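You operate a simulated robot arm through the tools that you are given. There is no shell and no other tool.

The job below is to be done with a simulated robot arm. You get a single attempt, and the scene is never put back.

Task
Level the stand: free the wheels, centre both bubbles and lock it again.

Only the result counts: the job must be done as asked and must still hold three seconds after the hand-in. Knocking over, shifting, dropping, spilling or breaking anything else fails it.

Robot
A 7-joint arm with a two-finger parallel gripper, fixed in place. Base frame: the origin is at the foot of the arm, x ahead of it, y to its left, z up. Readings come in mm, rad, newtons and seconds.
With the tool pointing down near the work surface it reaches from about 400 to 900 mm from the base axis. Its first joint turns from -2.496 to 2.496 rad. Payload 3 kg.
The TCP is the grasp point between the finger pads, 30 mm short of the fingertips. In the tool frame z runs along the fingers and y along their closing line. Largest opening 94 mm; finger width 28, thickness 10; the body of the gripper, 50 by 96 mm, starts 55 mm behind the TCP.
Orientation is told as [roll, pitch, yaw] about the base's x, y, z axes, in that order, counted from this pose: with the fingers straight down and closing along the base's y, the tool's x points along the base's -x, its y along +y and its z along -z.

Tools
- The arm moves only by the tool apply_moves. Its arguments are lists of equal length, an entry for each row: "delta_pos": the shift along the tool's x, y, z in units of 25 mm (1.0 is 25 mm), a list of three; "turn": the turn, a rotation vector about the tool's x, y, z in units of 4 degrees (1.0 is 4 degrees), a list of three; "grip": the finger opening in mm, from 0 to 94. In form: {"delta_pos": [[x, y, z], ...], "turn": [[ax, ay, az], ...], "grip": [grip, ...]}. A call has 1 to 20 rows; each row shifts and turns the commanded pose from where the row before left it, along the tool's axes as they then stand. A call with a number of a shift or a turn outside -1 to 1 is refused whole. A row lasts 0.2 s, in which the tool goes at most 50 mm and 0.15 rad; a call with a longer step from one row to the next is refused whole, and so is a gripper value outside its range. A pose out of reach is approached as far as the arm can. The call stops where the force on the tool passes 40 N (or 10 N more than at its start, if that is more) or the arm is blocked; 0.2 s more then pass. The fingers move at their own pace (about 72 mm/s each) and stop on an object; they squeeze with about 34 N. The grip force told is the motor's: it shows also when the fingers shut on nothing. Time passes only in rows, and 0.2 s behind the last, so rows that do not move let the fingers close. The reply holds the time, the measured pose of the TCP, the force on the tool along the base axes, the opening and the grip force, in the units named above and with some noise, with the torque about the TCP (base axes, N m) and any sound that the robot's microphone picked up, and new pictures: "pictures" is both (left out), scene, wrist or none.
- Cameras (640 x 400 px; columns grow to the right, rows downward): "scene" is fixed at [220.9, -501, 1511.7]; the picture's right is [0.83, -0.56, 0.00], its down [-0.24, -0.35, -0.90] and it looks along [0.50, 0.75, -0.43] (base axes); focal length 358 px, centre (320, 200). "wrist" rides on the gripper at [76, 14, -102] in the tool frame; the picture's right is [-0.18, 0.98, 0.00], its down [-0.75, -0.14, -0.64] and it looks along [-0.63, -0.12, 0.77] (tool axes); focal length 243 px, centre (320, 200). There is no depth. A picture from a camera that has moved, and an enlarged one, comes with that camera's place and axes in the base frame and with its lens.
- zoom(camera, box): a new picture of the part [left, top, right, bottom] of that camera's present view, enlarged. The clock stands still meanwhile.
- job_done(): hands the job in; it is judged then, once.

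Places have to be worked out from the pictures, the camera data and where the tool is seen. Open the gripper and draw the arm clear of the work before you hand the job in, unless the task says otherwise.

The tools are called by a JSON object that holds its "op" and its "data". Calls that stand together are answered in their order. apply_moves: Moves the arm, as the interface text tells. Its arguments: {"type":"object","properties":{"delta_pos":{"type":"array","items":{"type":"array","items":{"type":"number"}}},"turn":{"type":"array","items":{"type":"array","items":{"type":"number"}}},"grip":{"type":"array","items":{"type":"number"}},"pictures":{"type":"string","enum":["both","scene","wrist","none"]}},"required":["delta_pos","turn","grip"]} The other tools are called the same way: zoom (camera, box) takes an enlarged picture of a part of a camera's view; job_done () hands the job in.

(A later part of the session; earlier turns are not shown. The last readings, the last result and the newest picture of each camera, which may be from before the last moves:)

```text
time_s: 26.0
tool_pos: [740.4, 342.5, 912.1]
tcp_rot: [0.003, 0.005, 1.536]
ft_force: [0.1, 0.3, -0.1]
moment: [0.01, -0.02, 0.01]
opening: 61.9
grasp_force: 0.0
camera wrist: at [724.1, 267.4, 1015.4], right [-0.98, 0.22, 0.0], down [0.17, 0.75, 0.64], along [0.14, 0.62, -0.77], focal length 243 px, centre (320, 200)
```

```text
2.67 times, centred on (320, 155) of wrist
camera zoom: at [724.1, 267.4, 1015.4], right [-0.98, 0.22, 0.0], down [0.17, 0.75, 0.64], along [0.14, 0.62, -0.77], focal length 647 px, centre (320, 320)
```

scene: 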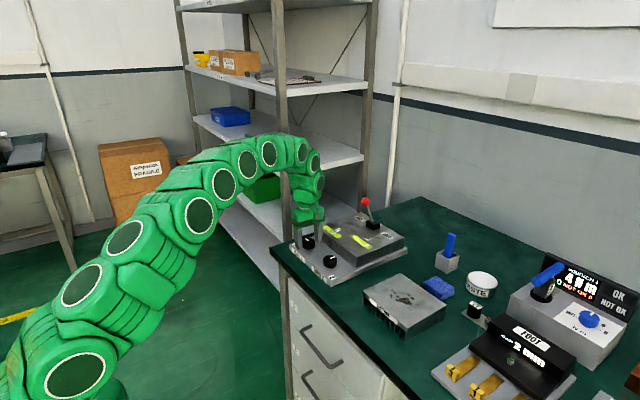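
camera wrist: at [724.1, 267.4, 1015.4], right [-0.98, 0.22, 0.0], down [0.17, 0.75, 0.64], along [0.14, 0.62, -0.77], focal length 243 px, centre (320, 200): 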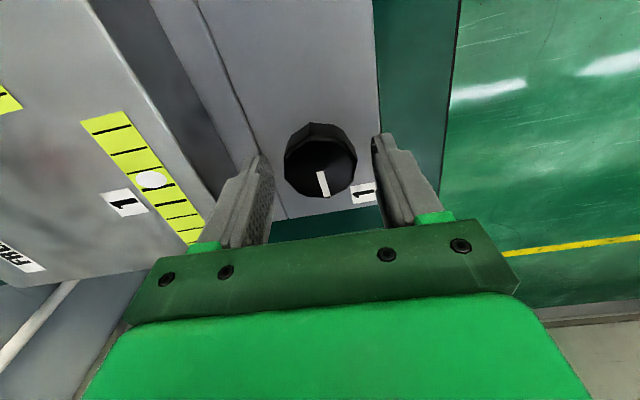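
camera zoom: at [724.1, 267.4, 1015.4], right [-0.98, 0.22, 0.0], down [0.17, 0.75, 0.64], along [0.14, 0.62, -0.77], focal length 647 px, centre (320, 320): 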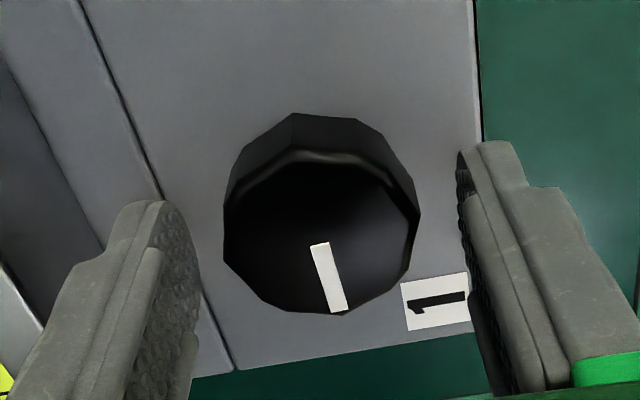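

The settled bubble 1 is one division off, so about 42° more is needed. I rotate the open gripper back 72° (a multiple of the knob's flats), recentre slightly, regrip and turn 40°.

{"op": "apply_moves", "data": {"delta_pos": [[0, 0, 0], [0, 0, 0], [0, 0, 0], [0, 0, 0], [0, 0, 0], [0, 0, 0], [0, 0, 0], [0, 0, 0], [0, 0, 0], [0, 0, 0], [0, 0, 0], [0, 0, 0], [0, 0, 0], [0, 0, 0], [0, 0, 0], [0, 0, 0], [0, 0, 0], [-0.025, -0.057, 0]], "turn": [[0, 0, 1], [0, 0, 1], [0, 0, 1], [0, 0, 1], [0, 0, 1], [0, 0, 1], [0, 0, 1], [0, 0, 1], [0, 0, 1], [0, 0, 1], [0, 0, 1], [0, 0, 1], [0, 0, 1], [0, 0, 1], [0, 0, 1], [0, 0, 1], [0, 0, 1], [0, 0, 1]], "grip": [62, 62, 62, 62, 62, 62, 62, 62, 62, 62, 62, 62, 62, 62, 62, 62, 62, 62], "pictures": "none"}}

{"op": "apply_moves", "data": {"delta_pos": [[0, 0, 0], [0, 0, 0], [0, 0, 0], [0, 0, 0], [0, 0, 0], [0, 0, 0], [0, 0, 0], [0, 0, 0], [0, 0, 0], [0, 0, 0], [0, 0, 0], [0, 0, 0], [0, 0, 0], [0, 0, 0], [0, 0, 0]], "turn": [[0, 0, 0], [0, 0, 0], [0, 0, 0], [0, 0, -1], [0, 0, -1], [0, 0, -1], [0, 0, -1], [0, 0, -1], [0, 0, -1], [0, 0, -1], [0, 0, -1], [0, 0, -1], [0, 0, -1], [0, 0, 0], [0, 0, 0]], "grip": [36, 36, 36, 36, 36, 36, 36, 36, 36, 36, 36, 36, 36, 36, 36]}}

{"op": "zoom", "data": {"camera": "scene", "box": [320, 220, 350, 242]}}

```text
time_s: 29.8
tool_pos: [741.6, 339.9, 911.6]
tcp_rot: [-0.005, 0.006, 0.282]
ft_force: [0.8, 0.4, 0.4]
moment: [-0.03, -0.01, -0.02]
opening: 62.3
grasp_force: 0.0
```

```text
time_s: 33.0
tool_pos: [741.4, 342.4, 912.6]
tcp_rot: [0.001, 0.007, 0.979]
ft_force: [-7.4, -12.4, 31.7]
moment: [-0.94, 0.07, 0.02]
opening: 41.5
grasp_force: 44.6
camera wrist: at [687.1, 286.7, 1015.6], right [-0.71, 0.7, 0.0], down [0.54, 0.55, 0.64], along [0.45, 0.45, -0.77], focal length 243 px, centre (320, 200)
```

scene: 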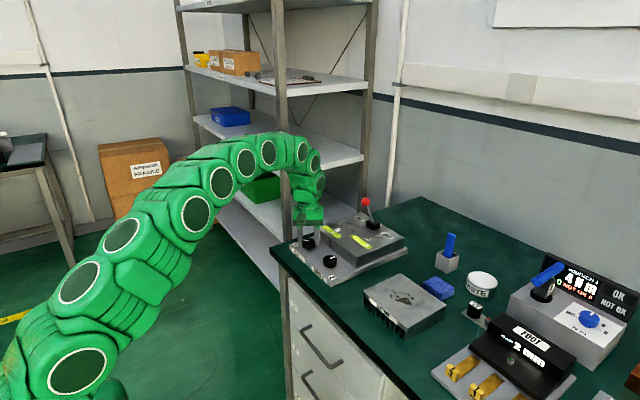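
wrist: 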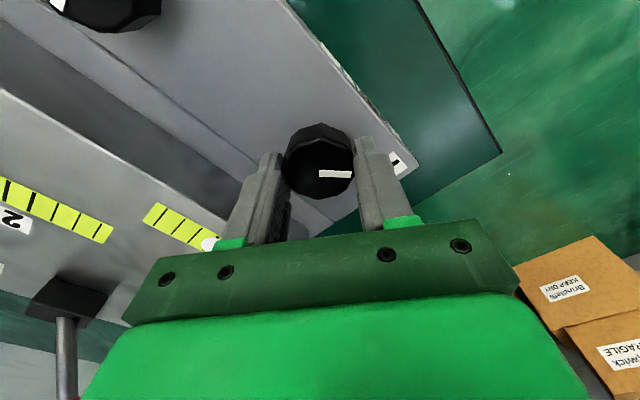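

```text
16.00 times, centred on (335, 231) of scene
camera zoom: at [220.9, -501.0, 1511.7], right [0.83, -0.56, 0.0], down [-0.24, -0.35, -0.9], along [0.5, 0.75, -0.43], focal length 5735 px, centre (80, -296)
```

zoom: 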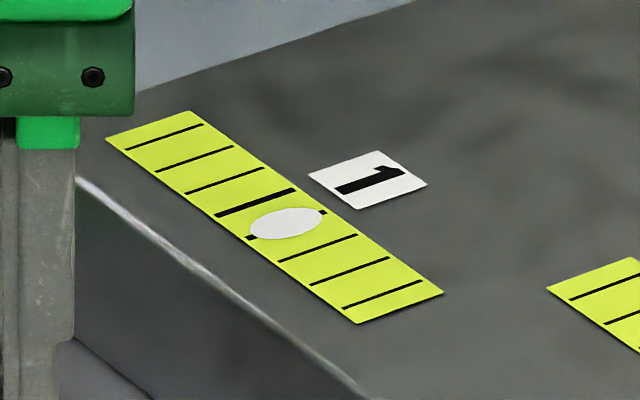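

Bubble 1 is now half a division from centre and the grip shows some side and down load. I release so the reading is unloaded and look again.

{"op": "apply_moves", "data": {"delta_pos": [[0, 0, 0], [0, 0, 0], [0, 0, 0], [0, 0, 0]], "turn": [[0, 0, 0], [0, 0, 0], [0, 0, 0], [0, 0, 0]], "grip": [62, 62, 62, 62]}}

{"op": "zoom", "data": {"camera": "scene", "box": [320, 220, 350, 242]}}

{"op": "zoom", "data": {"camera": "scene", "box": [345, 230, 375, 252]}}

{"op": "zoom", "data": {"camera": "wrist", "box": [200, 80, 440, 230]}}

```text
time_s: 34.0
tool_pos: [742.7, 340.3, 910.9]
tcp_rot: [-0.001, 0.005, 0.978]
ft_force: [0.0, 0.0, -0.2]
moment: [-0.02, -0.01, 0.0]
opening: 61.8
grasp_force: 0.0
camera wrist: at [687.8, 286.6, 1014.8], right [-0.71, 0.7, 0.0], down [0.54, 0.55, 0.64], along [0.45, 0.45, -0.77], focal length 243 px, centre (320, 200)
```

scene: 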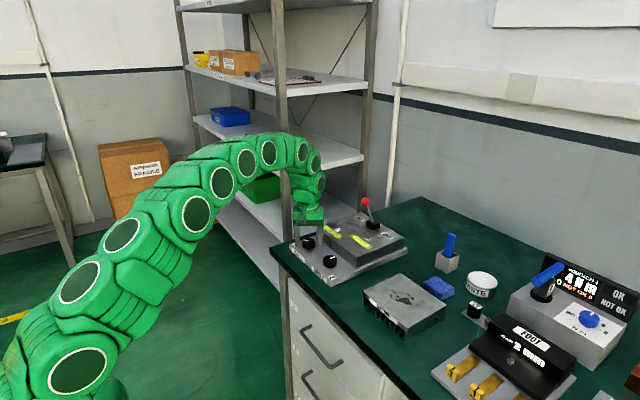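
wrist: 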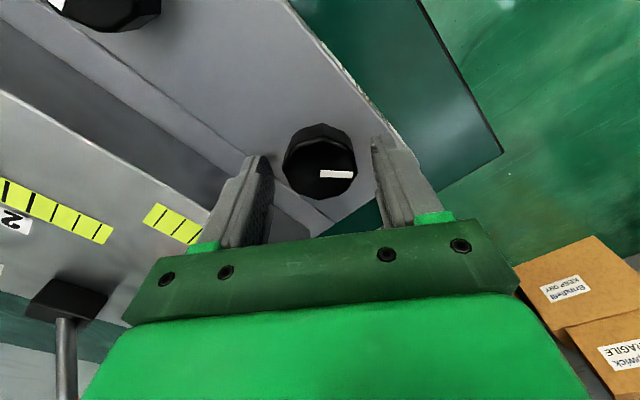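

```text
16.00 times, centred on (335, 231) of scene
camera zoom: at [220.9, -501.0, 1511.7], right [0.83, -0.56, 0.0], down [-0.24, -0.35, -0.9], along [0.5, 0.75, -0.43], focal length 5735 px, centre (80, -296)
```

zoom: 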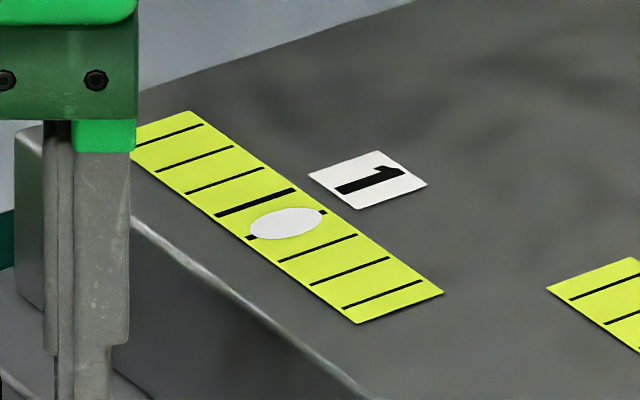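

```text
16.00 times, centred on (360, 241) of scene
camera zoom: at [220.9, -501.0, 1511.7], right [0.83, -0.56, 0.0], down [-0.24, -0.35, -0.9], along [0.5, 0.75, -0.43], focal length 5735 px, centre (-320, -456)
```

zoom: 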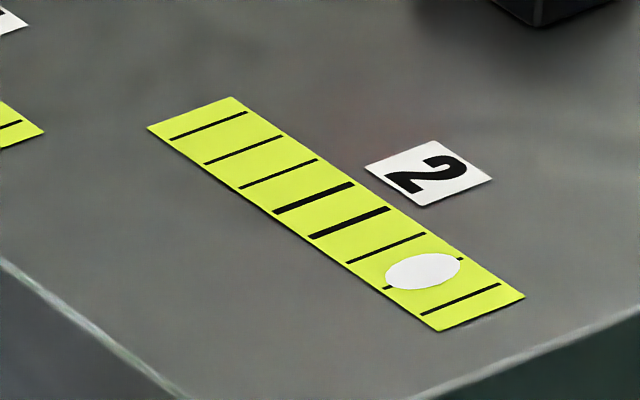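

```text
2.67 times, centred on (320, 155) of wrist
camera zoom: at [687.8, 286.6, 1014.8], right [-0.71, 0.7, 0.0], down [0.54, 0.55, 0.64], along [0.45, 0.45, -0.77], focal length 647 px, centre (320, 320)
```

zoom: 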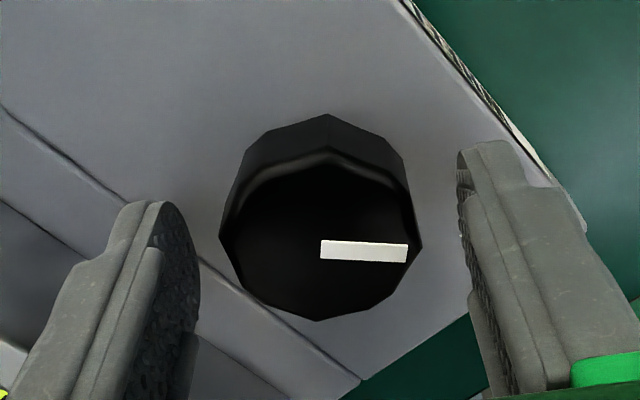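

With the knob centre refined to about (740.4, 341.1), I recentre by 2.4 mm, regrip here and turn another 36° counter-clockwise.

{"op": "apply_moves", "data": {"delta_pos": [[0.025, 0.094, 0], [0, 0, 0], [0, 0, 0], [0, 0, 0], [0, 0, 0], [0, 0, 0], [0, 0, 0], [0, 0, 0], [0, 0, 0], [0, 0, 0], [0, 0, 0], [0, 0, 0], [0, 0, 0], [0, 0, 0]], "turn": [[0, 0, 0], [0, 0, 0], [0, 0, 0], [0, 0, 0], [0, 0, -1], [0, 0, -1], [0, 0, -1], [0, 0, -1], [0, 0, -1], [0, 0, -1], [0, 0, -1], [0, 0, -1], [0, 0, -1], [0, 0, 0]], "grip": [62, 38, 38, 38, 38, 38, 38, 38, 38, 38, 38, 38, 38, 38]}}

{"op": "zoom", "data": {"camera": "scene", "box": [320, 220, 350, 242]}}

```text
time_s: 37.0
tool_pos: [739.6, 342.0, 912.0]
tcp_rot: [0.005, 0.006, 1.607]
ft_force: [8.1, -0.8, -3.7]
moment: [0.0, -0.24, 0.0]
opening: 43.2
grasp_force: 4.4
camera wrist: at [728.5, 266.1, 1015.6], right [-0.99, 0.15, 0.0], down [0.12, 0.76, 0.64], along [0.09, 0.63, -0.77], focal length 243 px, centre (320, 200)
```

scene: 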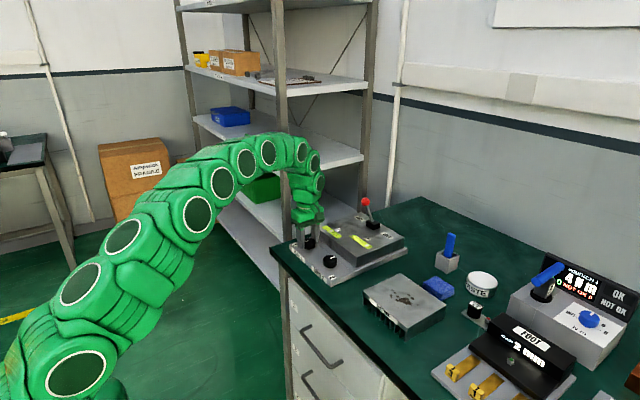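
wrist: 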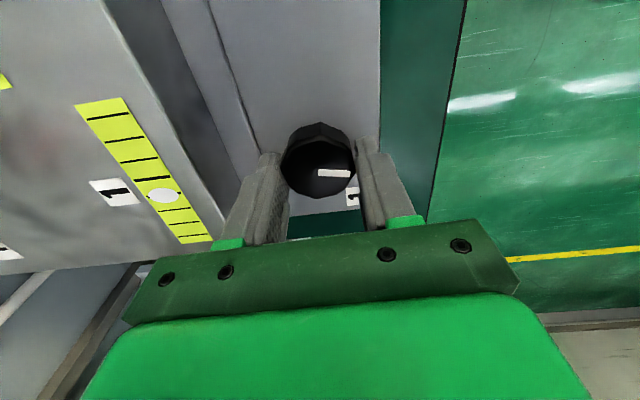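

```text
16.00 times, centred on (335, 231) of scene
camera zoom: at [220.9, -501.0, 1511.7], right [0.83, -0.56, 0.0], down [-0.24, -0.35, -0.9], along [0.5, 0.75, -0.43], focal length 5735 px, centre (80, -296)
```

zoom: 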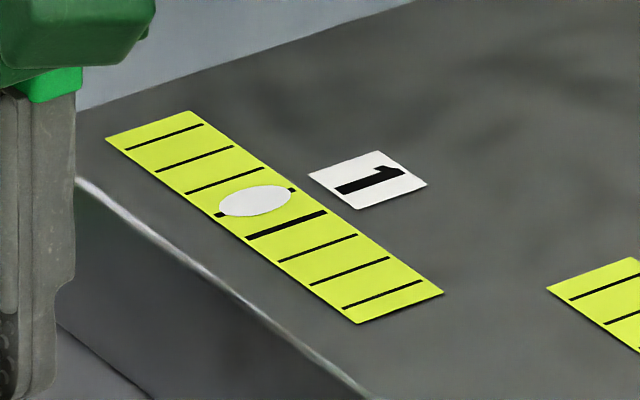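

Now bubble 1 has overshot to half a division beyond centre, so 36° moved it a full division. I turn back about 16° and check.

{"op": "apply_moves", "data": {"delta_pos": [[0, 0, 0], [0, 0, 0], [0, 0, 0], [0, 0, 0], [0, 0, 0], [0, 0, 0]], "turn": [[0, 0, 1], [0, 0, 1], [0, 0, 1], [0, 0, 1], [0, 0, 0], [0, 0, 0]], "grip": [38, 38, 38, 38, 38, 38], "pictures": "wrist"}}

{"op": "zoom", "data": {"camera": "scene", "box": [320, 220, 350, 242]}}

```text
time_s: 38.4
tool_pos: [739.9, 340.6, 912.5]
tcp_rot: [0.002, 0.008, 1.325]
ft_force: [9.2, -5.2, 2.4]
moment: [-0.15, -0.3, -0.04]
opening: 43.7
grasp_force: 4.9
camera wrist: at [707.7, 271.6, 1015.5], right [-0.91, 0.42, 0.0], down [0.32, 0.7, 0.64], along [0.27, 0.58, -0.77], focal length 243 px, centre (320, 200)
```

wrist: 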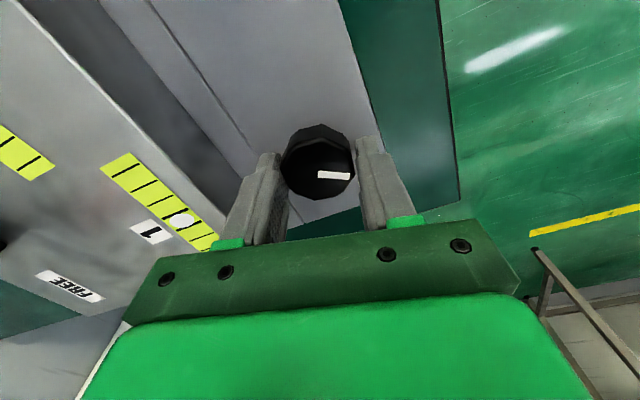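

```text
16.00 times, centred on (335, 231) of scene
camera zoom: at [220.9, -501.0, 1511.7], right [0.83, -0.56, 0.0], down [-0.24, -0.35, -0.9], along [0.5, 0.75, -0.43], focal length 5735 px, centre (80, -296)
```

zoom: 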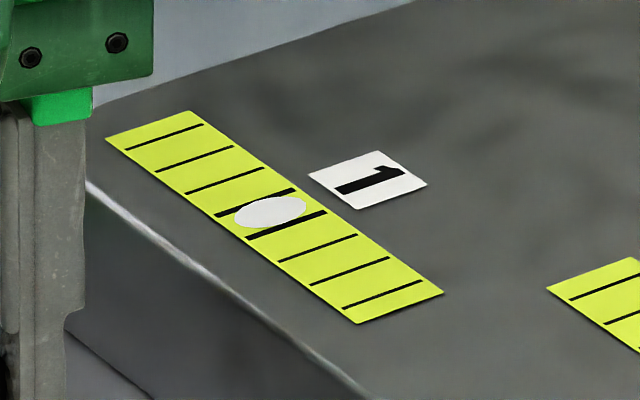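

Bubble 1 now sits centred between the thick lines. I open, lift off and confirm it holds, while rotating the gripper back for wheel 2.

{"op": "apply_moves", "data": {"delta_pos": [[0, 0, 0], [0, 0, 0], [0, 0, -0.6], [0, 0, -0.8], [0, 0, -0.8], [0, 0, 0], [0, 0, 0], [0, 0, 0], [0, 0, 0], [0, 0, 0], [0, 0, 0], [0, 0, 0], [0, 0, 0], [0, 0, 0], [0, 0, 0], [0, 0, 0], [0, 0, 0], [0, 0, 0], [0, 0, 0], [0, 0, 0]], "turn": [[0, 0, 0], [0, 0, 0], [0, 0, 0], [0, 0, 0], [0, 0, 0], [0, 0, 1], [0, 0, 1], [0, 0, 1], [0, 0, 1], [0, 0, 1], [0, 0, 1], [0, 0, 1], [0, 0, 1], [0, 0, 1], [0, 0, 1], [0, 0, 1], [0, 0, 1], [0, 0, 1], [0, 0, 1], [0, 0, 1]], "grip": [62, 62, 62, 62, 62, 62, 62, 62, 62, 62, 62, 62, 62, 62, 62, 62, 62, 62, 62, 62], "pictures": "none"}}

{"op": "zoom", "data": {"camera": "scene", "box": [320, 220, 350, 242]}}

{"op": "zoom", "data": {"camera": "scene", "box": [345, 230, 375, 252]}}

```text
time_s: 42.6
tool_pos: [740.4, 342.7, 965.3]
tcp_rot: [-0.004, 0.007, 0.277]
ft_force: [-0.4, 0.1, 0.7]
moment: [0.01, -0.01, 0.03]
opening: 61.6
grasp_force: 0.1
```

```text
16.00 times, centred on (335, 231) of scene
camera zoom: at [220.9, -501.0, 1511.7], right [0.83, -0.56, 0.0], down [-0.24, -0.35, -0.9], along [0.5, 0.75, -0.43], focal length 5735 px, centre (80, -296)
```

zoom: 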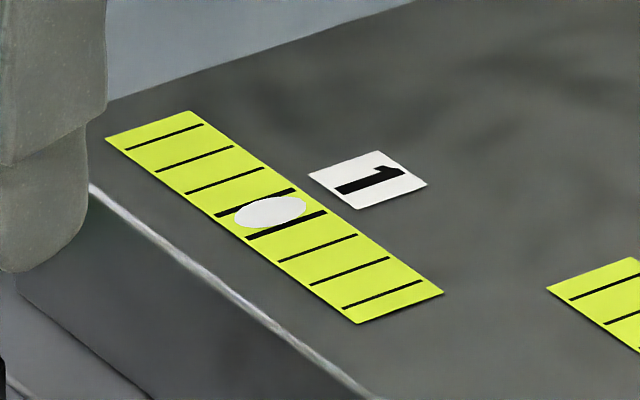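

```text
16.00 times, centred on (360, 241) of scene
camera zoom: at [220.9, -501.0, 1511.7], right [0.83, -0.56, 0.0], down [-0.24, -0.35, -0.9], along [0.5, 0.75, -0.43], focal length 5735 px, centre (-320, -456)
```

zoom: 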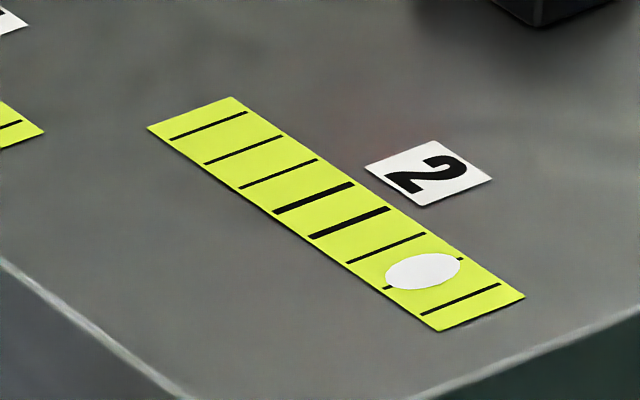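

Bubble 1 holds at centre. I square up to yaw 0 and move 122 mm in -y over knob 2.

{"op": "apply_moves", "data": {"delta_pos": [[0, 0, 0], [0, 0, 0], [0, 0, 0], [0, 0, 0], [0, -0.98, 0], [0, -0.98, 0], [0, -0.98, 0], [0, -0.98, 0], [0, -0.98, 0], [0, 0, 0]], "turn": [[0, 0, 1], [0, 0, 1], [0, 0, 1], [0, 0, 1], [0, 0, 0], [0, 0, 0], [0, 0, 0], [0, 0, 0], [0, 0, 0], [0, 0, 0]], "grip": [62, 62, 62, 62, 62, 62, 62, 62, 62, 62]}}

{"op": "zoom", "data": {"camera": "wrist", "box": [200, 80, 440, 230]}}

{"op": "zoom", "data": {"camera": "scene", "box": [270, 190, 420, 290]}}

```text
time_s: 44.8
tool_pos: [739.0, 218.6, 966.8]
tcp_rot: [-0.006, 0.004, 0.0]
ft_force: [0.4, -1.4, -0.1]
moment: [0.03, 0.0, 0.0]
opening: 62.1
grasp_force: 0.2
camera wrist: at [663.6, 234.1, 1069.8], right [0.18, 0.98, -0.01], down [0.76, -0.14, 0.64], along [0.63, -0.12, -0.77], focal length 243 px, centre (320, 200)
```

scene: 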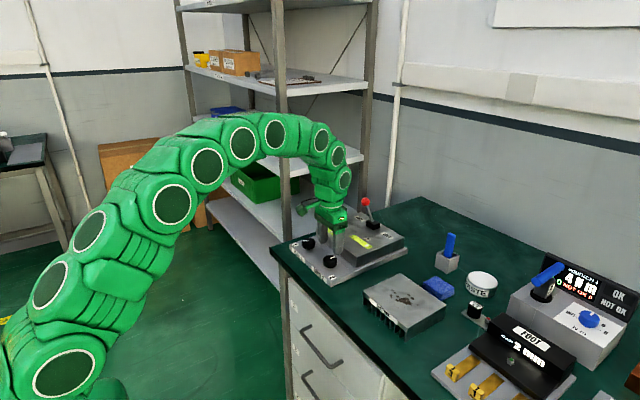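
wrist: 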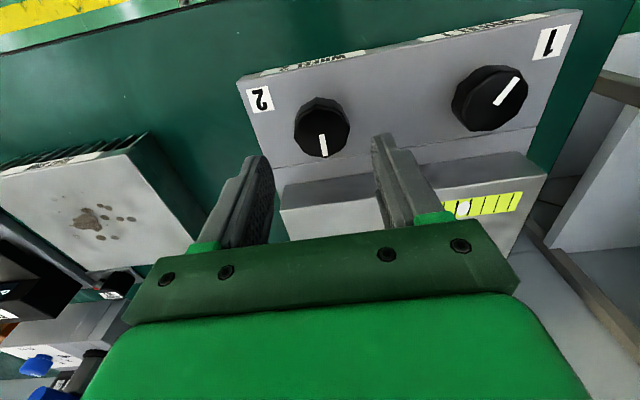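

```text
2.67 times, centred on (320, 155) of wrist
camera zoom: at [663.6, 234.1, 1069.8], right [0.18, 0.98, -0.01], down [0.76, -0.14, 0.64], along [0.63, -0.12, -0.77], focal length 647 px, centre (320, 320)
```

zoom: 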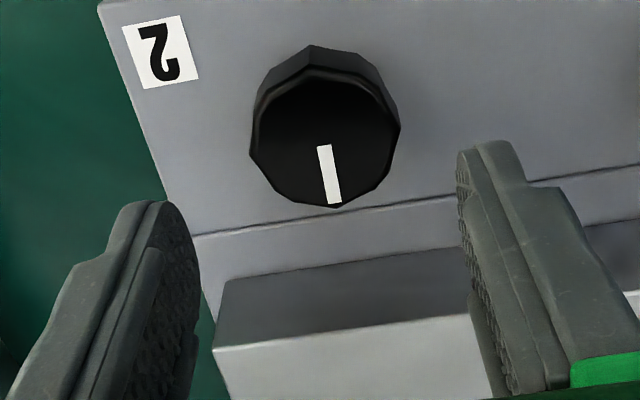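

```text
4.00 times, centred on (345, 240) of scene
camera zoom: at [220.9, -501.0, 1511.7], right [0.83, -0.56, 0.0], down [-0.24, -0.35, -0.9], along [0.5, 0.75, -0.43], focal length 1434 px, centre (220, 40)
```

zoom: 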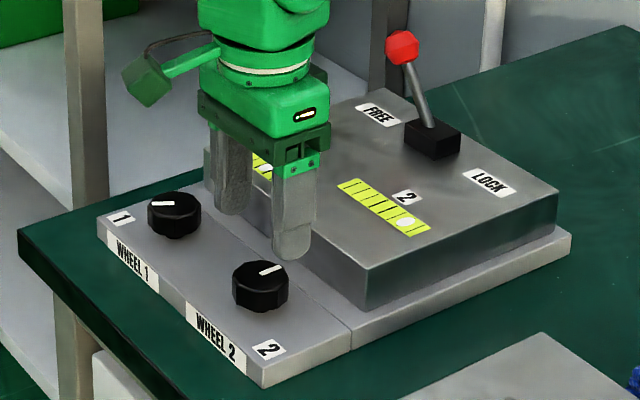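

Knob 2's centre works out at about (741, 221.2). I nudge over and descend around it.

{"op": "apply_moves", "data": {"delta_pos": [[-0.064, 0.1, 0.5], [0, 0, 0.5], [0, 0, 0.5], [0, 0, 0.4], [0, 0, 0.29], [0, 0, 0]], "turn": [[0, 0, 0], [0, 0, 0], [0, 0, 0], [0, 0, 0], [0, 0, 0], [0, 0, 0]], "grip": [62, 62, 62, 62, 62, 62], "pictures": "wrist"}}

{"op": "zoom", "data": {"camera": "wrist", "box": [200, 80, 440, 230]}}

```text
time_s: 46.2
tool_pos: [741.9, 222.3, 913.5]
tcp_rot: [-0.004, 0.004, -0.001]
ft_force: [-0.5, 0.4, 0.0]
moment: [0.01, -0.03, 0.04]
opening: 61.7
grasp_force: 0.1
camera wrist: at [665.6, 237.7, 1016.1], right [0.18, 0.98, -0.01], down [0.76, -0.14, 0.64], along [0.63, -0.12, -0.77], focal length 243 px, centre (320, 200)
```

wrist: 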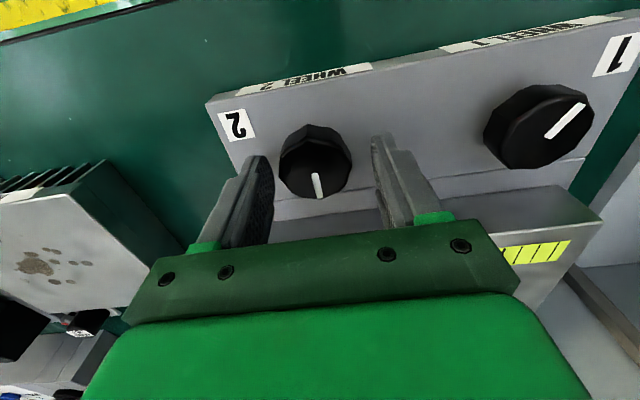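

```text
2.67 times, centred on (320, 155) of wrist
camera zoom: at [665.6, 237.7, 1016.1], right [0.18, 0.98, -0.01], down [0.76, -0.14, 0.64], along [0.63, -0.12, -0.77], focal length 647 px, centre (320, 320)
```

zoom: 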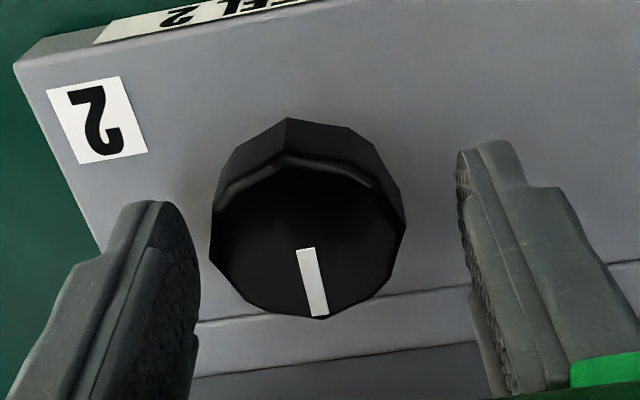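

Knob 2 is centred between the fingers. I nudge 1 mm, close on it and turn 72° counter-clockwise.

{"op": "apply_moves", "data": {"delta_pos": [[0, -0.045, 0], [0, 0, 0], [0, 0, 0], [0, 0, 0], [0, 0, 0], [0, 0, 0], [0, 0, 0], [0, 0, 0], [0, 0, 0], [0, 0, 0], [0, 0, 0], [0, 0, 0]], "turn": [[0, 0, 0], [0, 0, 0], [0, 0, 0], [0, 0, -1], [0, 0, -1], [0, 0, -1], [0, 0, -1], [0, 0, -1], [0, 0, -1], [0, 0, -1], [0, 0, -1], [0, 0, -1]], "grip": [62, 38, 38, 38, 38, 38, 38, 38, 38, 38, 38, 38]}}

{"op": "zoom", "data": {"camera": "scene", "box": [320, 215, 380, 255]}}

```text
time_s: 48.8
tool_pos: [741.1, 221.0, 912.9]
tcp_rot: [-0.002, 0.006, 0.629]
ft_force: [4.7, -10.0, -3.2]
moment: [-0.1, -0.13, -0.05]
opening: 44.3
grasp_force: 5.8
camera wrist: at [670.4, 188.6, 1016.7], right [-0.43, 0.9, 0.0], down [0.69, 0.33, 0.64], along [0.58, 0.27, -0.77], focal length 243 px, centre (320, 200)
```

scene: 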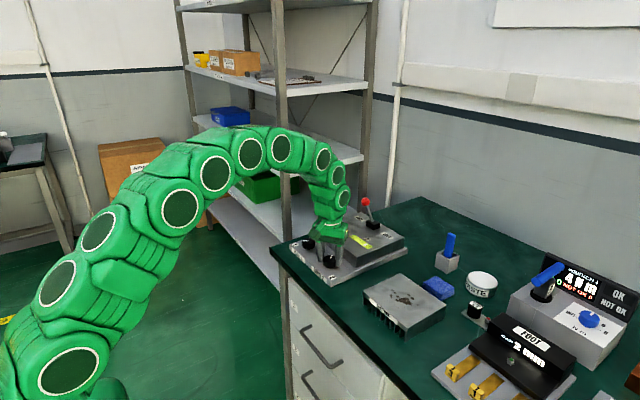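
wrist: 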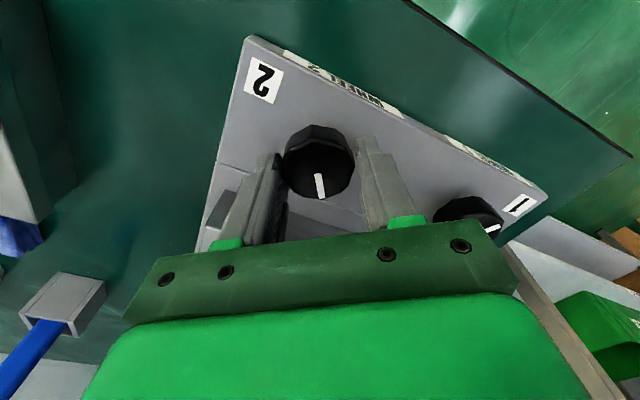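

```text
10.00 times, centred on (350, 235) of scene
camera zoom: at [220.9, -501.0, 1511.7], right [0.83, -0.56, 0.0], down [-0.24, -0.35, -0.9], along [0.5, 0.75, -0.43], focal length 3585 px, centre (20, -150)
```

zoom: 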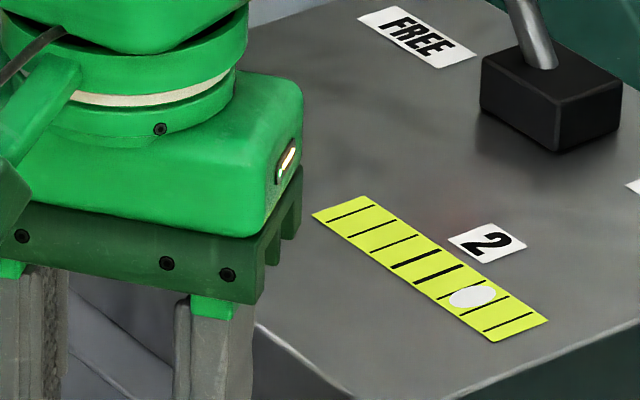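

Bubble 2 moved half a division the right way (now about 1.95 off). I turn a further 60° counter-clockwise.

{"op": "apply_moves", "data": {"delta_pos": [[0, 0, 0], [0, 0, 0], [0, 0, 0], [0, 0, 0], [0, 0, 0], [0, 0, 0], [0, 0, 0], [0, 0, 0], [0, 0, 0], [0, 0, 0], [0, 0, 0], [0, 0, 0], [0, 0, 0], [0, 0, 0], [0, 0, 0], [0, 0, 0]], "turn": [[0, 0, -1], [0, 0, -1], [0, 0, -1], [0, 0, -1], [0, 0, -1], [0, 0, -1], [0, 0, -1], [0, 0, -1], [0, 0, -1], [0, 0, -1], [0, 0, -1], [0, 0, -1], [0, 0, -1], [0, 0, -1], [0, 0, -1], [0, 0, 0]], "grip": [38, 38, 38, 38, 38, 38, 38, 38, 38, 38, 38, 38, 38, 38, 38, 38]}}

{"op": "zoom", "data": {"camera": "scene", "box": [320, 215, 380, 255]}}

```text
time_s: 51.0
tool_pos: [741.3, 221.4, 914.3]
tcp_rot: [0.004, 0.004, 1.297]
ft_force: [-9.8, -12.7, 5.8]
moment: [0.15, -0.27, 0.0]
opening: 41.6
grasp_force: 44.6
stopped in row 10: the force on the tool passed its limit at 41 N (the readings are from after the stop); the commanded pose is now the measured one
camera wrist: at [706.9, 153.0, 1017.4], right [-0.9, 0.44, 0.0], down [0.34, 0.69, 0.64], along [0.28, 0.57, -0.77], focal length 243 px, centre (320, 200)
```

scene: 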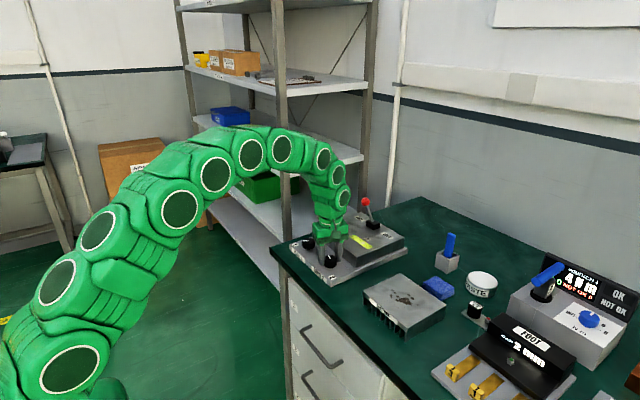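
wrist: 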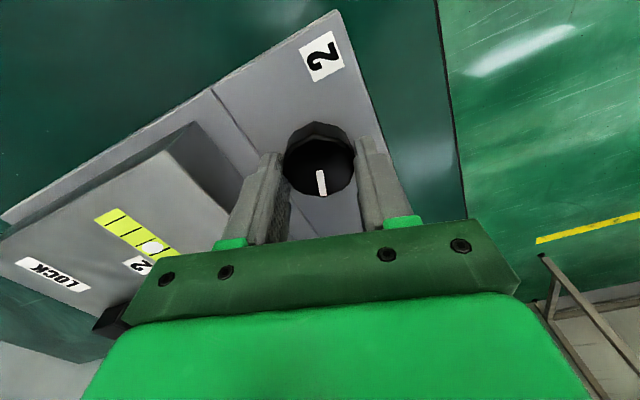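

```text
10.00 times, centred on (350, 235) of scene
camera zoom: at [220.9, -501.0, 1511.7], right [0.83, -0.56, 0.0], down [-0.24, -0.35, -0.9], along [0.5, 0.75, -0.43], focal length 3585 px, centre (20, -150)
```

zoom: 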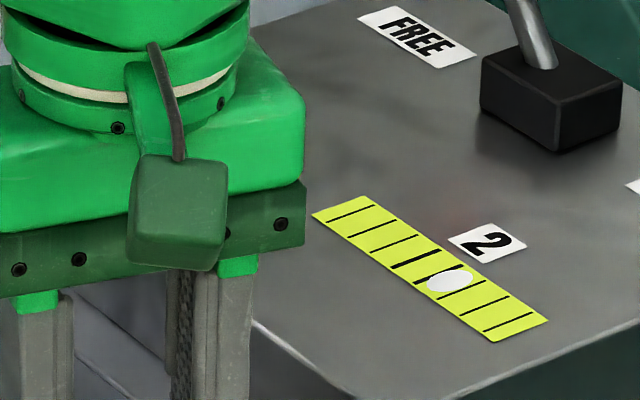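

Bubble 2 is now one division from centre, with about 38° more to go. I continue turning from here.

{"op": "apply_moves", "data": {"delta_pos": [[0, 0, 0], [0, 0, 0], [0, 0, 0], [0, 0, 0], [0, 0, 0], [0, 0, 0], [0, 0, 0], [0, 0, 0], [0, 0, 0], [0, 0, 0]], "turn": [[0, 0, -1], [0, 0, -1], [0, 0, -1], [0, 0, -1], [0, 0, -1], [0, 0, -1], [0, 0, -1], [0, 0, -1], [0, 0, 0], [0, 0, 0]], "grip": [38, 38, 38, 38, 38, 38, 38, 38, 38, 38]}}

{"op": "zoom", "data": {"camera": "scene", "box": [345, 230, 375, 252]}}

```text
time_s: 52.4
tool_pos: [740.0, 222.3, 912.5]
tcp_rot: [0.009, 0.003, 1.705]
ft_force: [-9.9, -11.8, 5.4]
moment: [0.36, -0.27, 0.0]
opening: 41.7
grasp_force: 45.2
stopped in row 7: the force on the tool passed its limit at 42 N (the readings are from after the stop); the commanded pose is now the measured one
camera wrist: at [736.8, 145.7, 1017.3], right [-1.0, 0.05, 0.01], down [0.04, 0.77, 0.64], along [0.03, 0.64, -0.77], focal length 243 px, centre (320, 200)
```

scene: 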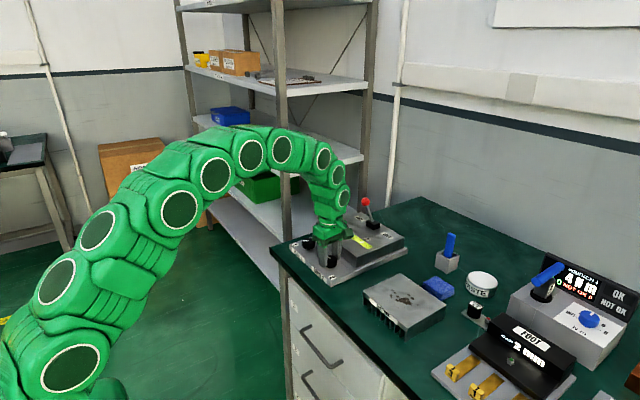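
wrist: 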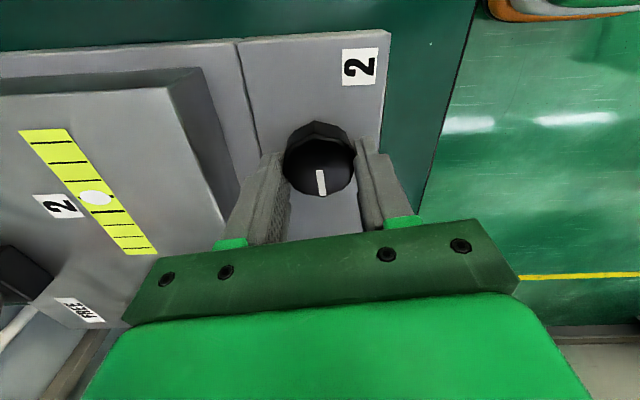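

```text
16.00 times, centred on (360, 241) of scene
camera zoom: at [220.9, -501.0, 1511.7], right [0.83, -0.56, 0.0], down [-0.24, -0.35, -0.9], along [0.5, 0.75, -0.43], focal length 5735 px, centre (-320, -456)
```

zoom: 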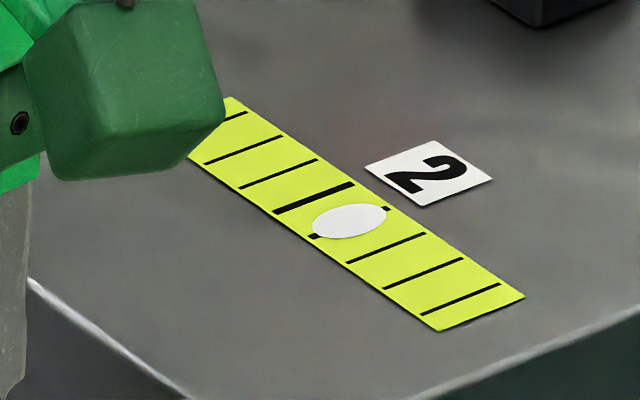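

Bubble 2 is half a division from centre. I turn about 20° more.

{"op": "apply_moves", "data": {"delta_pos": [[0, 0, 0], [0, 0, 0], [0, 0, 0], [0, 0, 0], [0, 0, 0], [0, 0, 0], [0, 0, 0]], "turn": [[0, 0, -1], [0, 0, -1], [0, 0, -1], [0, 0, -1], [0, 0, -1], [0, 0, 0], [0, 0, 0]], "grip": [38, 38, 38, 38, 38, 38, 38]}}

{"op": "zoom", "data": {"camera": "scene", "box": [345, 230, 375, 252]}}

```text
time_s: 53.7
tool_pos: [739.4, 222.8, 914.5]
tcp_rot: [0.011, 0.002, 2.056]
ft_force: [-7.1, -14.1, 4.4]
moment: [0.61, -0.17, -0.03]
opening: 41.5
grasp_force: 44.7
stopped in row 6: the force on the tool passed its limit at 41 N (the readings are from after the stop); the commanded pose is now the measured one
camera wrist: at [762.5, 149.6, 1017.0], right [-0.96, -0.29, 0.01], down [-0.22, 0.74, 0.64], along [-0.2, 0.61, -0.77], focal length 243 px, centre (320, 200)
```

scene: 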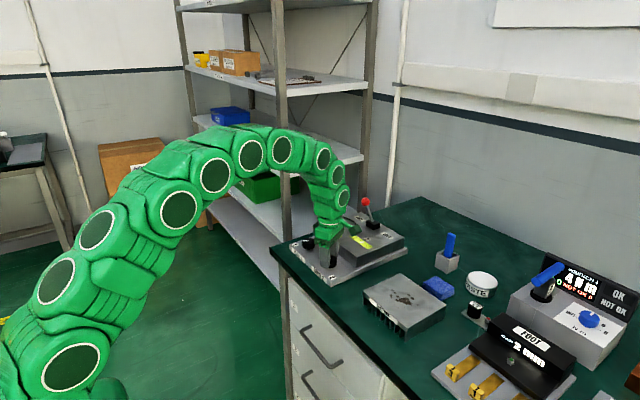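
wrist: 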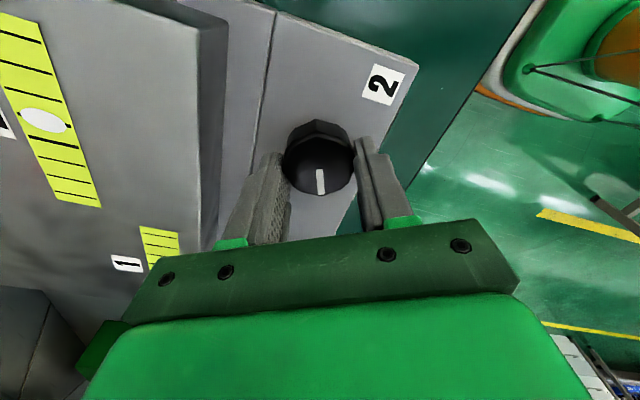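

```text
16.00 times, centred on (360, 241) of scene
camera zoom: at [220.9, -501.0, 1511.7], right [0.83, -0.56, 0.0], down [-0.24, -0.35, -0.9], along [0.5, 0.75, -0.43], focal length 5735 px, centre (-320, -456)
```

zoom: 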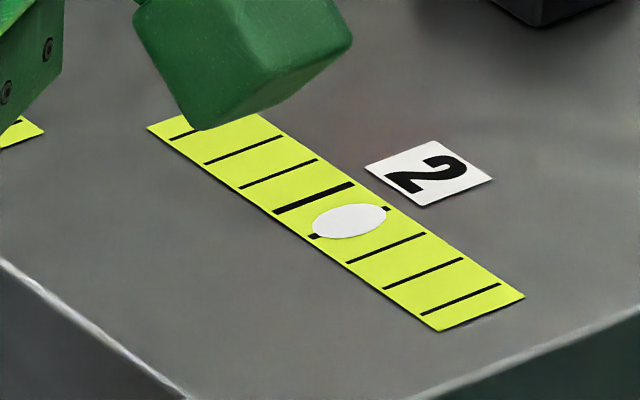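

The gripper turned 20° but bubble 2 did not move, so the wheel seems to act in clicks of about half a division. I open the fingers and look at the knob and both vials unloaded.

{"op": "apply_moves", "data": {"delta_pos": [[0, 0, 0], [0, 0, 0], [0, 0, 0], [0, 0, 0]], "turn": [[0, 0, 0], [0, 0, 0], [0, 0, 0], [0, 0, 0]], "grip": [62, 62, 62, 62]}}

{"op": "zoom", "data": {"camera": "scene", "box": [345, 230, 375, 252]}}

{"op": "zoom", "data": {"camera": "wrist", "box": [200, 80, 440, 230]}}

```text
time_s: 54.7
tool_pos: [738.3, 224.5, 913.5]
tcp_rot: [0.01, 0.002, 2.056]
ft_force: [0.6, 0.0, -1.2]
moment: [-0.02, 0.0, 0.01]
opening: 61.9
grasp_force: 0.1
camera wrist: at [762.6, 150.8, 1016.6], right [-0.96, -0.3, 0.01], down [-0.22, 0.74, 0.64], along [-0.2, 0.61, -0.77], focal length 243 px, centre (320, 200)
```

scene: 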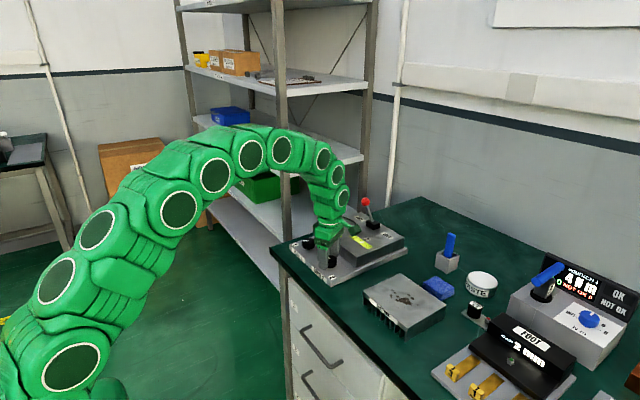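
wrist: 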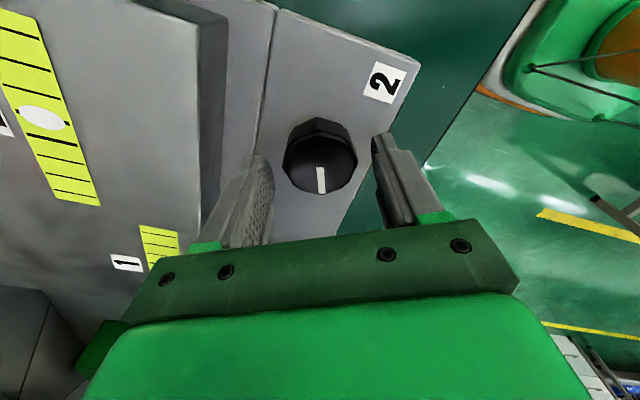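

```text
16.00 times, centred on (360, 241) of scene
camera zoom: at [220.9, -501.0, 1511.7], right [0.83, -0.56, 0.0], down [-0.24, -0.35, -0.9], along [0.5, 0.75, -0.43], focal length 5735 px, centre (-320, -456)
```

zoom: 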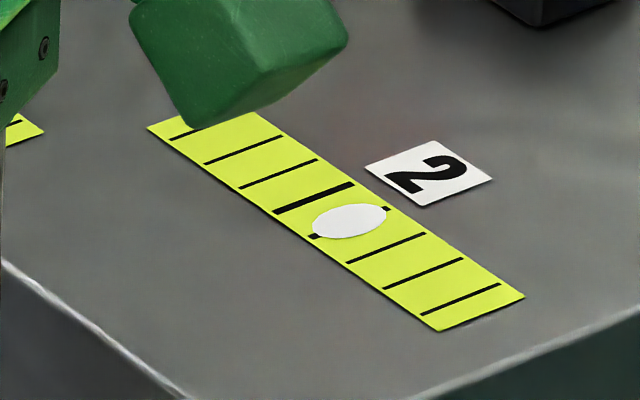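

```text
2.67 times, centred on (320, 155) of wrist
camera zoom: at [762.6, 150.8, 1016.6], right [-0.96, -0.3, 0.01], down [-0.22, 0.74, 0.64], along [-0.2, 0.61, -0.77], focal length 647 px, centre (320, 320)
```

zoom: 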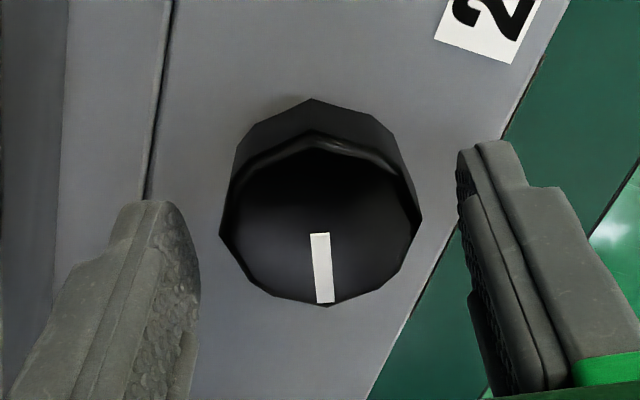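

Unloaded it still reads half a division off, with the gripper about 4 mm off the knob axis. I recentre, rotate the open gripper back 72° and check the pose.

{"op": "apply_moves", "data": {"delta_pos": [[0.167, -0.034, 0], [0, 0, 0], [0, 0, 0], [0, 0, 0], [0, 0, 0], [0, 0, 0], [0, 0, 0], [0, 0, 0], [0, 0, 0], [0, 0, 0], [0, 0, 0], [0, 0, 0], [0, 0, 0], [0, 0, 0], [0, 0, 0], [0, 0, 0], [0, 0, 0], [0, 0, 0], [0, 0, 0], [0, 0, 0]], "turn": [[0, 0, 0], [0, 0, 1], [0, 0, 1], [0, 0, 1], [0, 0, 1], [0, 0, 1], [0, 0, 1], [0, 0, 1], [0, 0, 1], [0, 0, 1], [0, 0, 1], [0, 0, 1], [0, 0, 1], [0, 0, 1], [0, 0, 1], [0, 0, 1], [0, 0, 1], [0, 0, 1], [0, 0, 1], [0, 0, 0]], "grip": [62, 62, 62, 62, 62, 62, 62, 62, 62, 62, 62, 62, 62, 62, 62, 62, 62, 62, 62, 62], "pictures": "wrist"}}

{"op": "zoom", "data": {"camera": "wrist", "box": [200, 80, 440, 230]}}

{"op": "zoom", "data": {"camera": "scene", "box": [345, 230, 375, 252]}}

```text
time_s: 58.9
tool_pos: [742.4, 221.2, 913.6]
tcp_rot: [0.001, 0.011, 0.799]
ft_force: [0.2, 0.7, -1.3]
moment: [0.02, -0.02, 0.03]
opening: 61.9
grasp_force: 0.0
camera wrist: at [679.2, 177.2, 1016.3], right [-0.57, 0.82, 0.0], down [0.63, 0.44, 0.63], along [0.52, 0.36, -0.77], focal length 243 px, centre (320, 200)
```

wrist: 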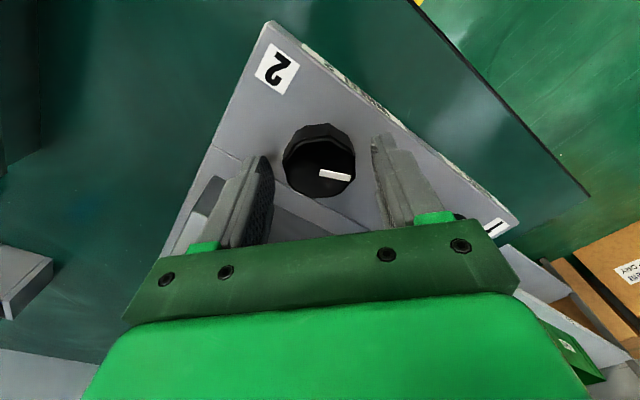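

```text
2.67 times, centred on (320, 155) of wrist
camera zoom: at [679.2, 177.2, 1016.3], right [-0.57, 0.82, 0.0], down [0.63, 0.44, 0.63], along [0.52, 0.36, -0.77], focal length 647 px, centre (320, 320)
```

zoom: 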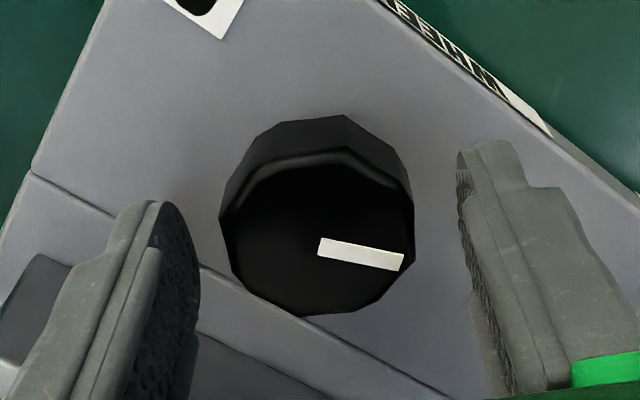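

```text
16.00 times, centred on (360, 241) of scene
camera zoom: at [220.9, -501.0, 1511.7], right [0.83, -0.56, 0.0], down [-0.24, -0.35, -0.9], along [0.5, 0.75, -0.43], focal length 5735 px, centre (-320, -456)
```

zoom: 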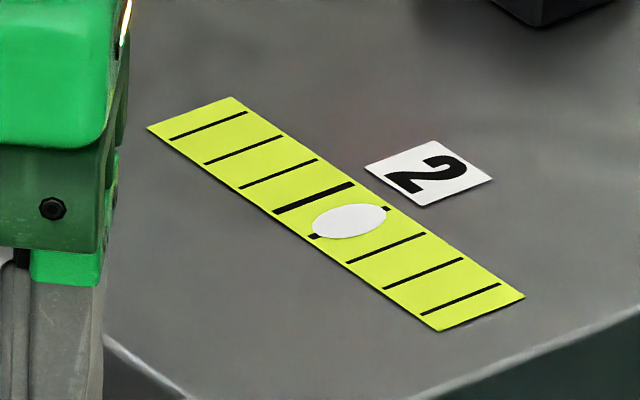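

The knob is centred again. I grip and turn in small steps: 12° counter-clockwise, then look.

{"op": "apply_moves", "data": {"delta_pos": [[0, 0, 0], [0, 0, 0], [0, 0, 0], [0, 0, 0], [0, 0, 0], [0, 0, 0], [0, 0, 0], [0, 0, 0]], "turn": [[0, 0, 0], [0, 0, 0], [0, 0, 0], [0, 0, -1], [0, 0, -1], [0, 0, -1], [0, 0, 0], [0, 0, 0]], "grip": [38, 38, 38, 38, 38, 38, 38, 38], "pictures": "wrist"}}

{"op": "zoom", "data": {"camera": "scene", "box": [345, 230, 375, 252]}}

```text
time_s: 60.7
tool_pos: [741.3, 220.9, 912.5]
tcp_rot: [0.005, 0.011, 1.009]
ft_force: [-8.0, 23.1, -11.0]
moment: [0.49, -0.36, 0.0]
opening: 40.9
grasp_force: 45.3
camera wrist: at [689.6, 165.3, 1016.3], right [-0.73, 0.68, 0.0], down [0.53, 0.57, 0.63], along [0.43, 0.47, -0.77], focal length 243 px, centre (320, 200)
```

wrist: 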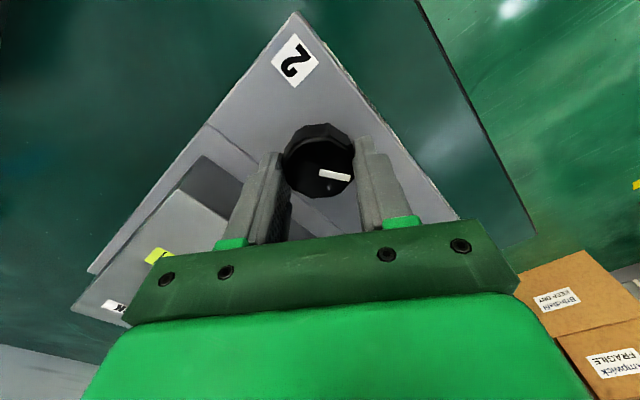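

```text
16.00 times, centred on (360, 241) of scene
camera zoom: at [220.9, -501.0, 1511.7], right [0.83, -0.56, 0.0], down [-0.24, -0.35, -0.9], along [0.5, 0.75, -0.43], focal length 5735 px, centre (-320, -456)
```

zoom: 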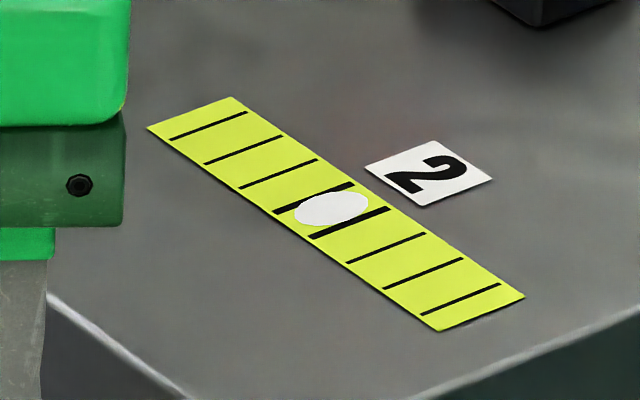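

Bubble 2 clicked to centre. I open, lift clear and verify both vials.

{"op": "apply_moves", "data": {"delta_pos": [[0, 0, 0], [0, 0, 0], [0, 0, -0.6], [0, 0, -0.9], [0, 0, -0.9], [0, 0, -0.9], [0, 0, -0.9]], "turn": [[0, 0, 0], [0, 0, 0], [0, 0, 0], [0, 0, 0], [0, 0, 0], [0, 0, 0], [0, 0, 0]], "grip": [64, 64, 64, 64, 64, 64, 64]}}

{"op": "zoom", "data": {"camera": "scene", "box": [320, 215, 380, 255]}}

```text
time_s: 62.3
tool_pos: [742.5, 220.4, 1018.2]
tcp_rot: [0.004, 0.01, 1.008]
ft_force: [0.2, 0.5, -0.1]
moment: [-0.01, 0.01, 0.01]
opening: 64.1
grasp_force: 0.0
camera wrist: at [689.7, 165.2, 1121.7], right [-0.73, 0.68, 0.0], down [0.53, 0.57, 0.63], along [0.43, 0.47, -0.77], focal length 243 px, centre (320, 200)
```

scene: 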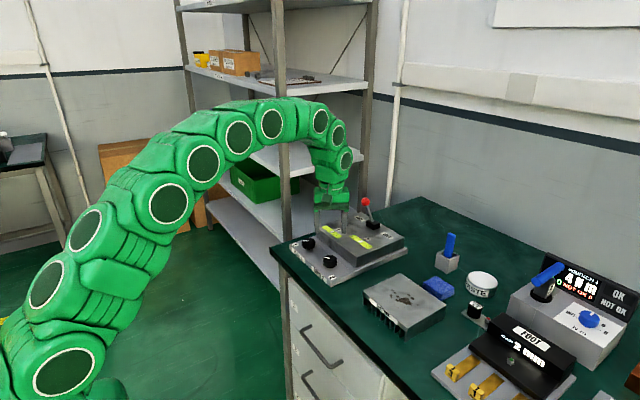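
wrist: 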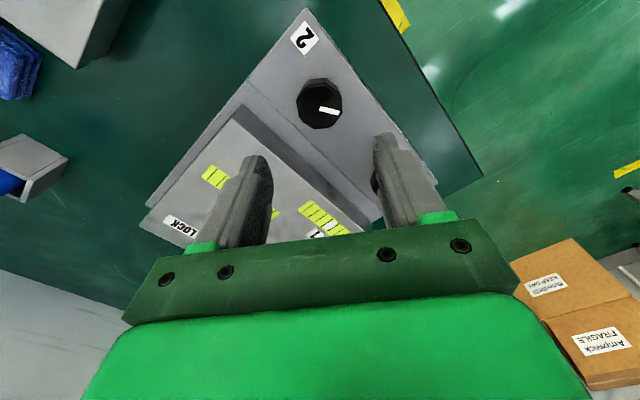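

```text
10.00 times, centred on (350, 235) of scene
camera zoom: at [220.9, -501.0, 1511.7], right [0.83, -0.56, 0.0], down [-0.24, -0.35, -0.9], along [0.5, 0.75, -0.43], focal length 3585 px, centre (20, -150)
```

zoom: 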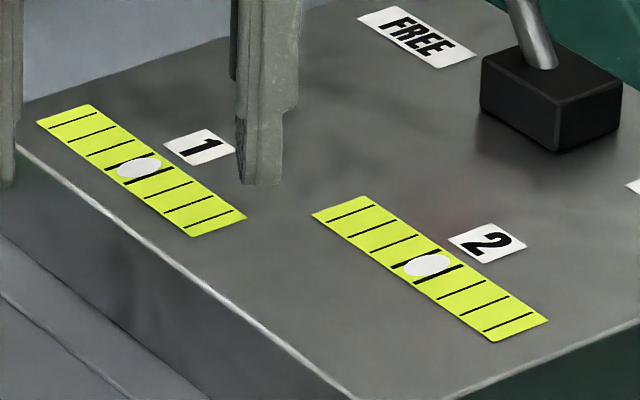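

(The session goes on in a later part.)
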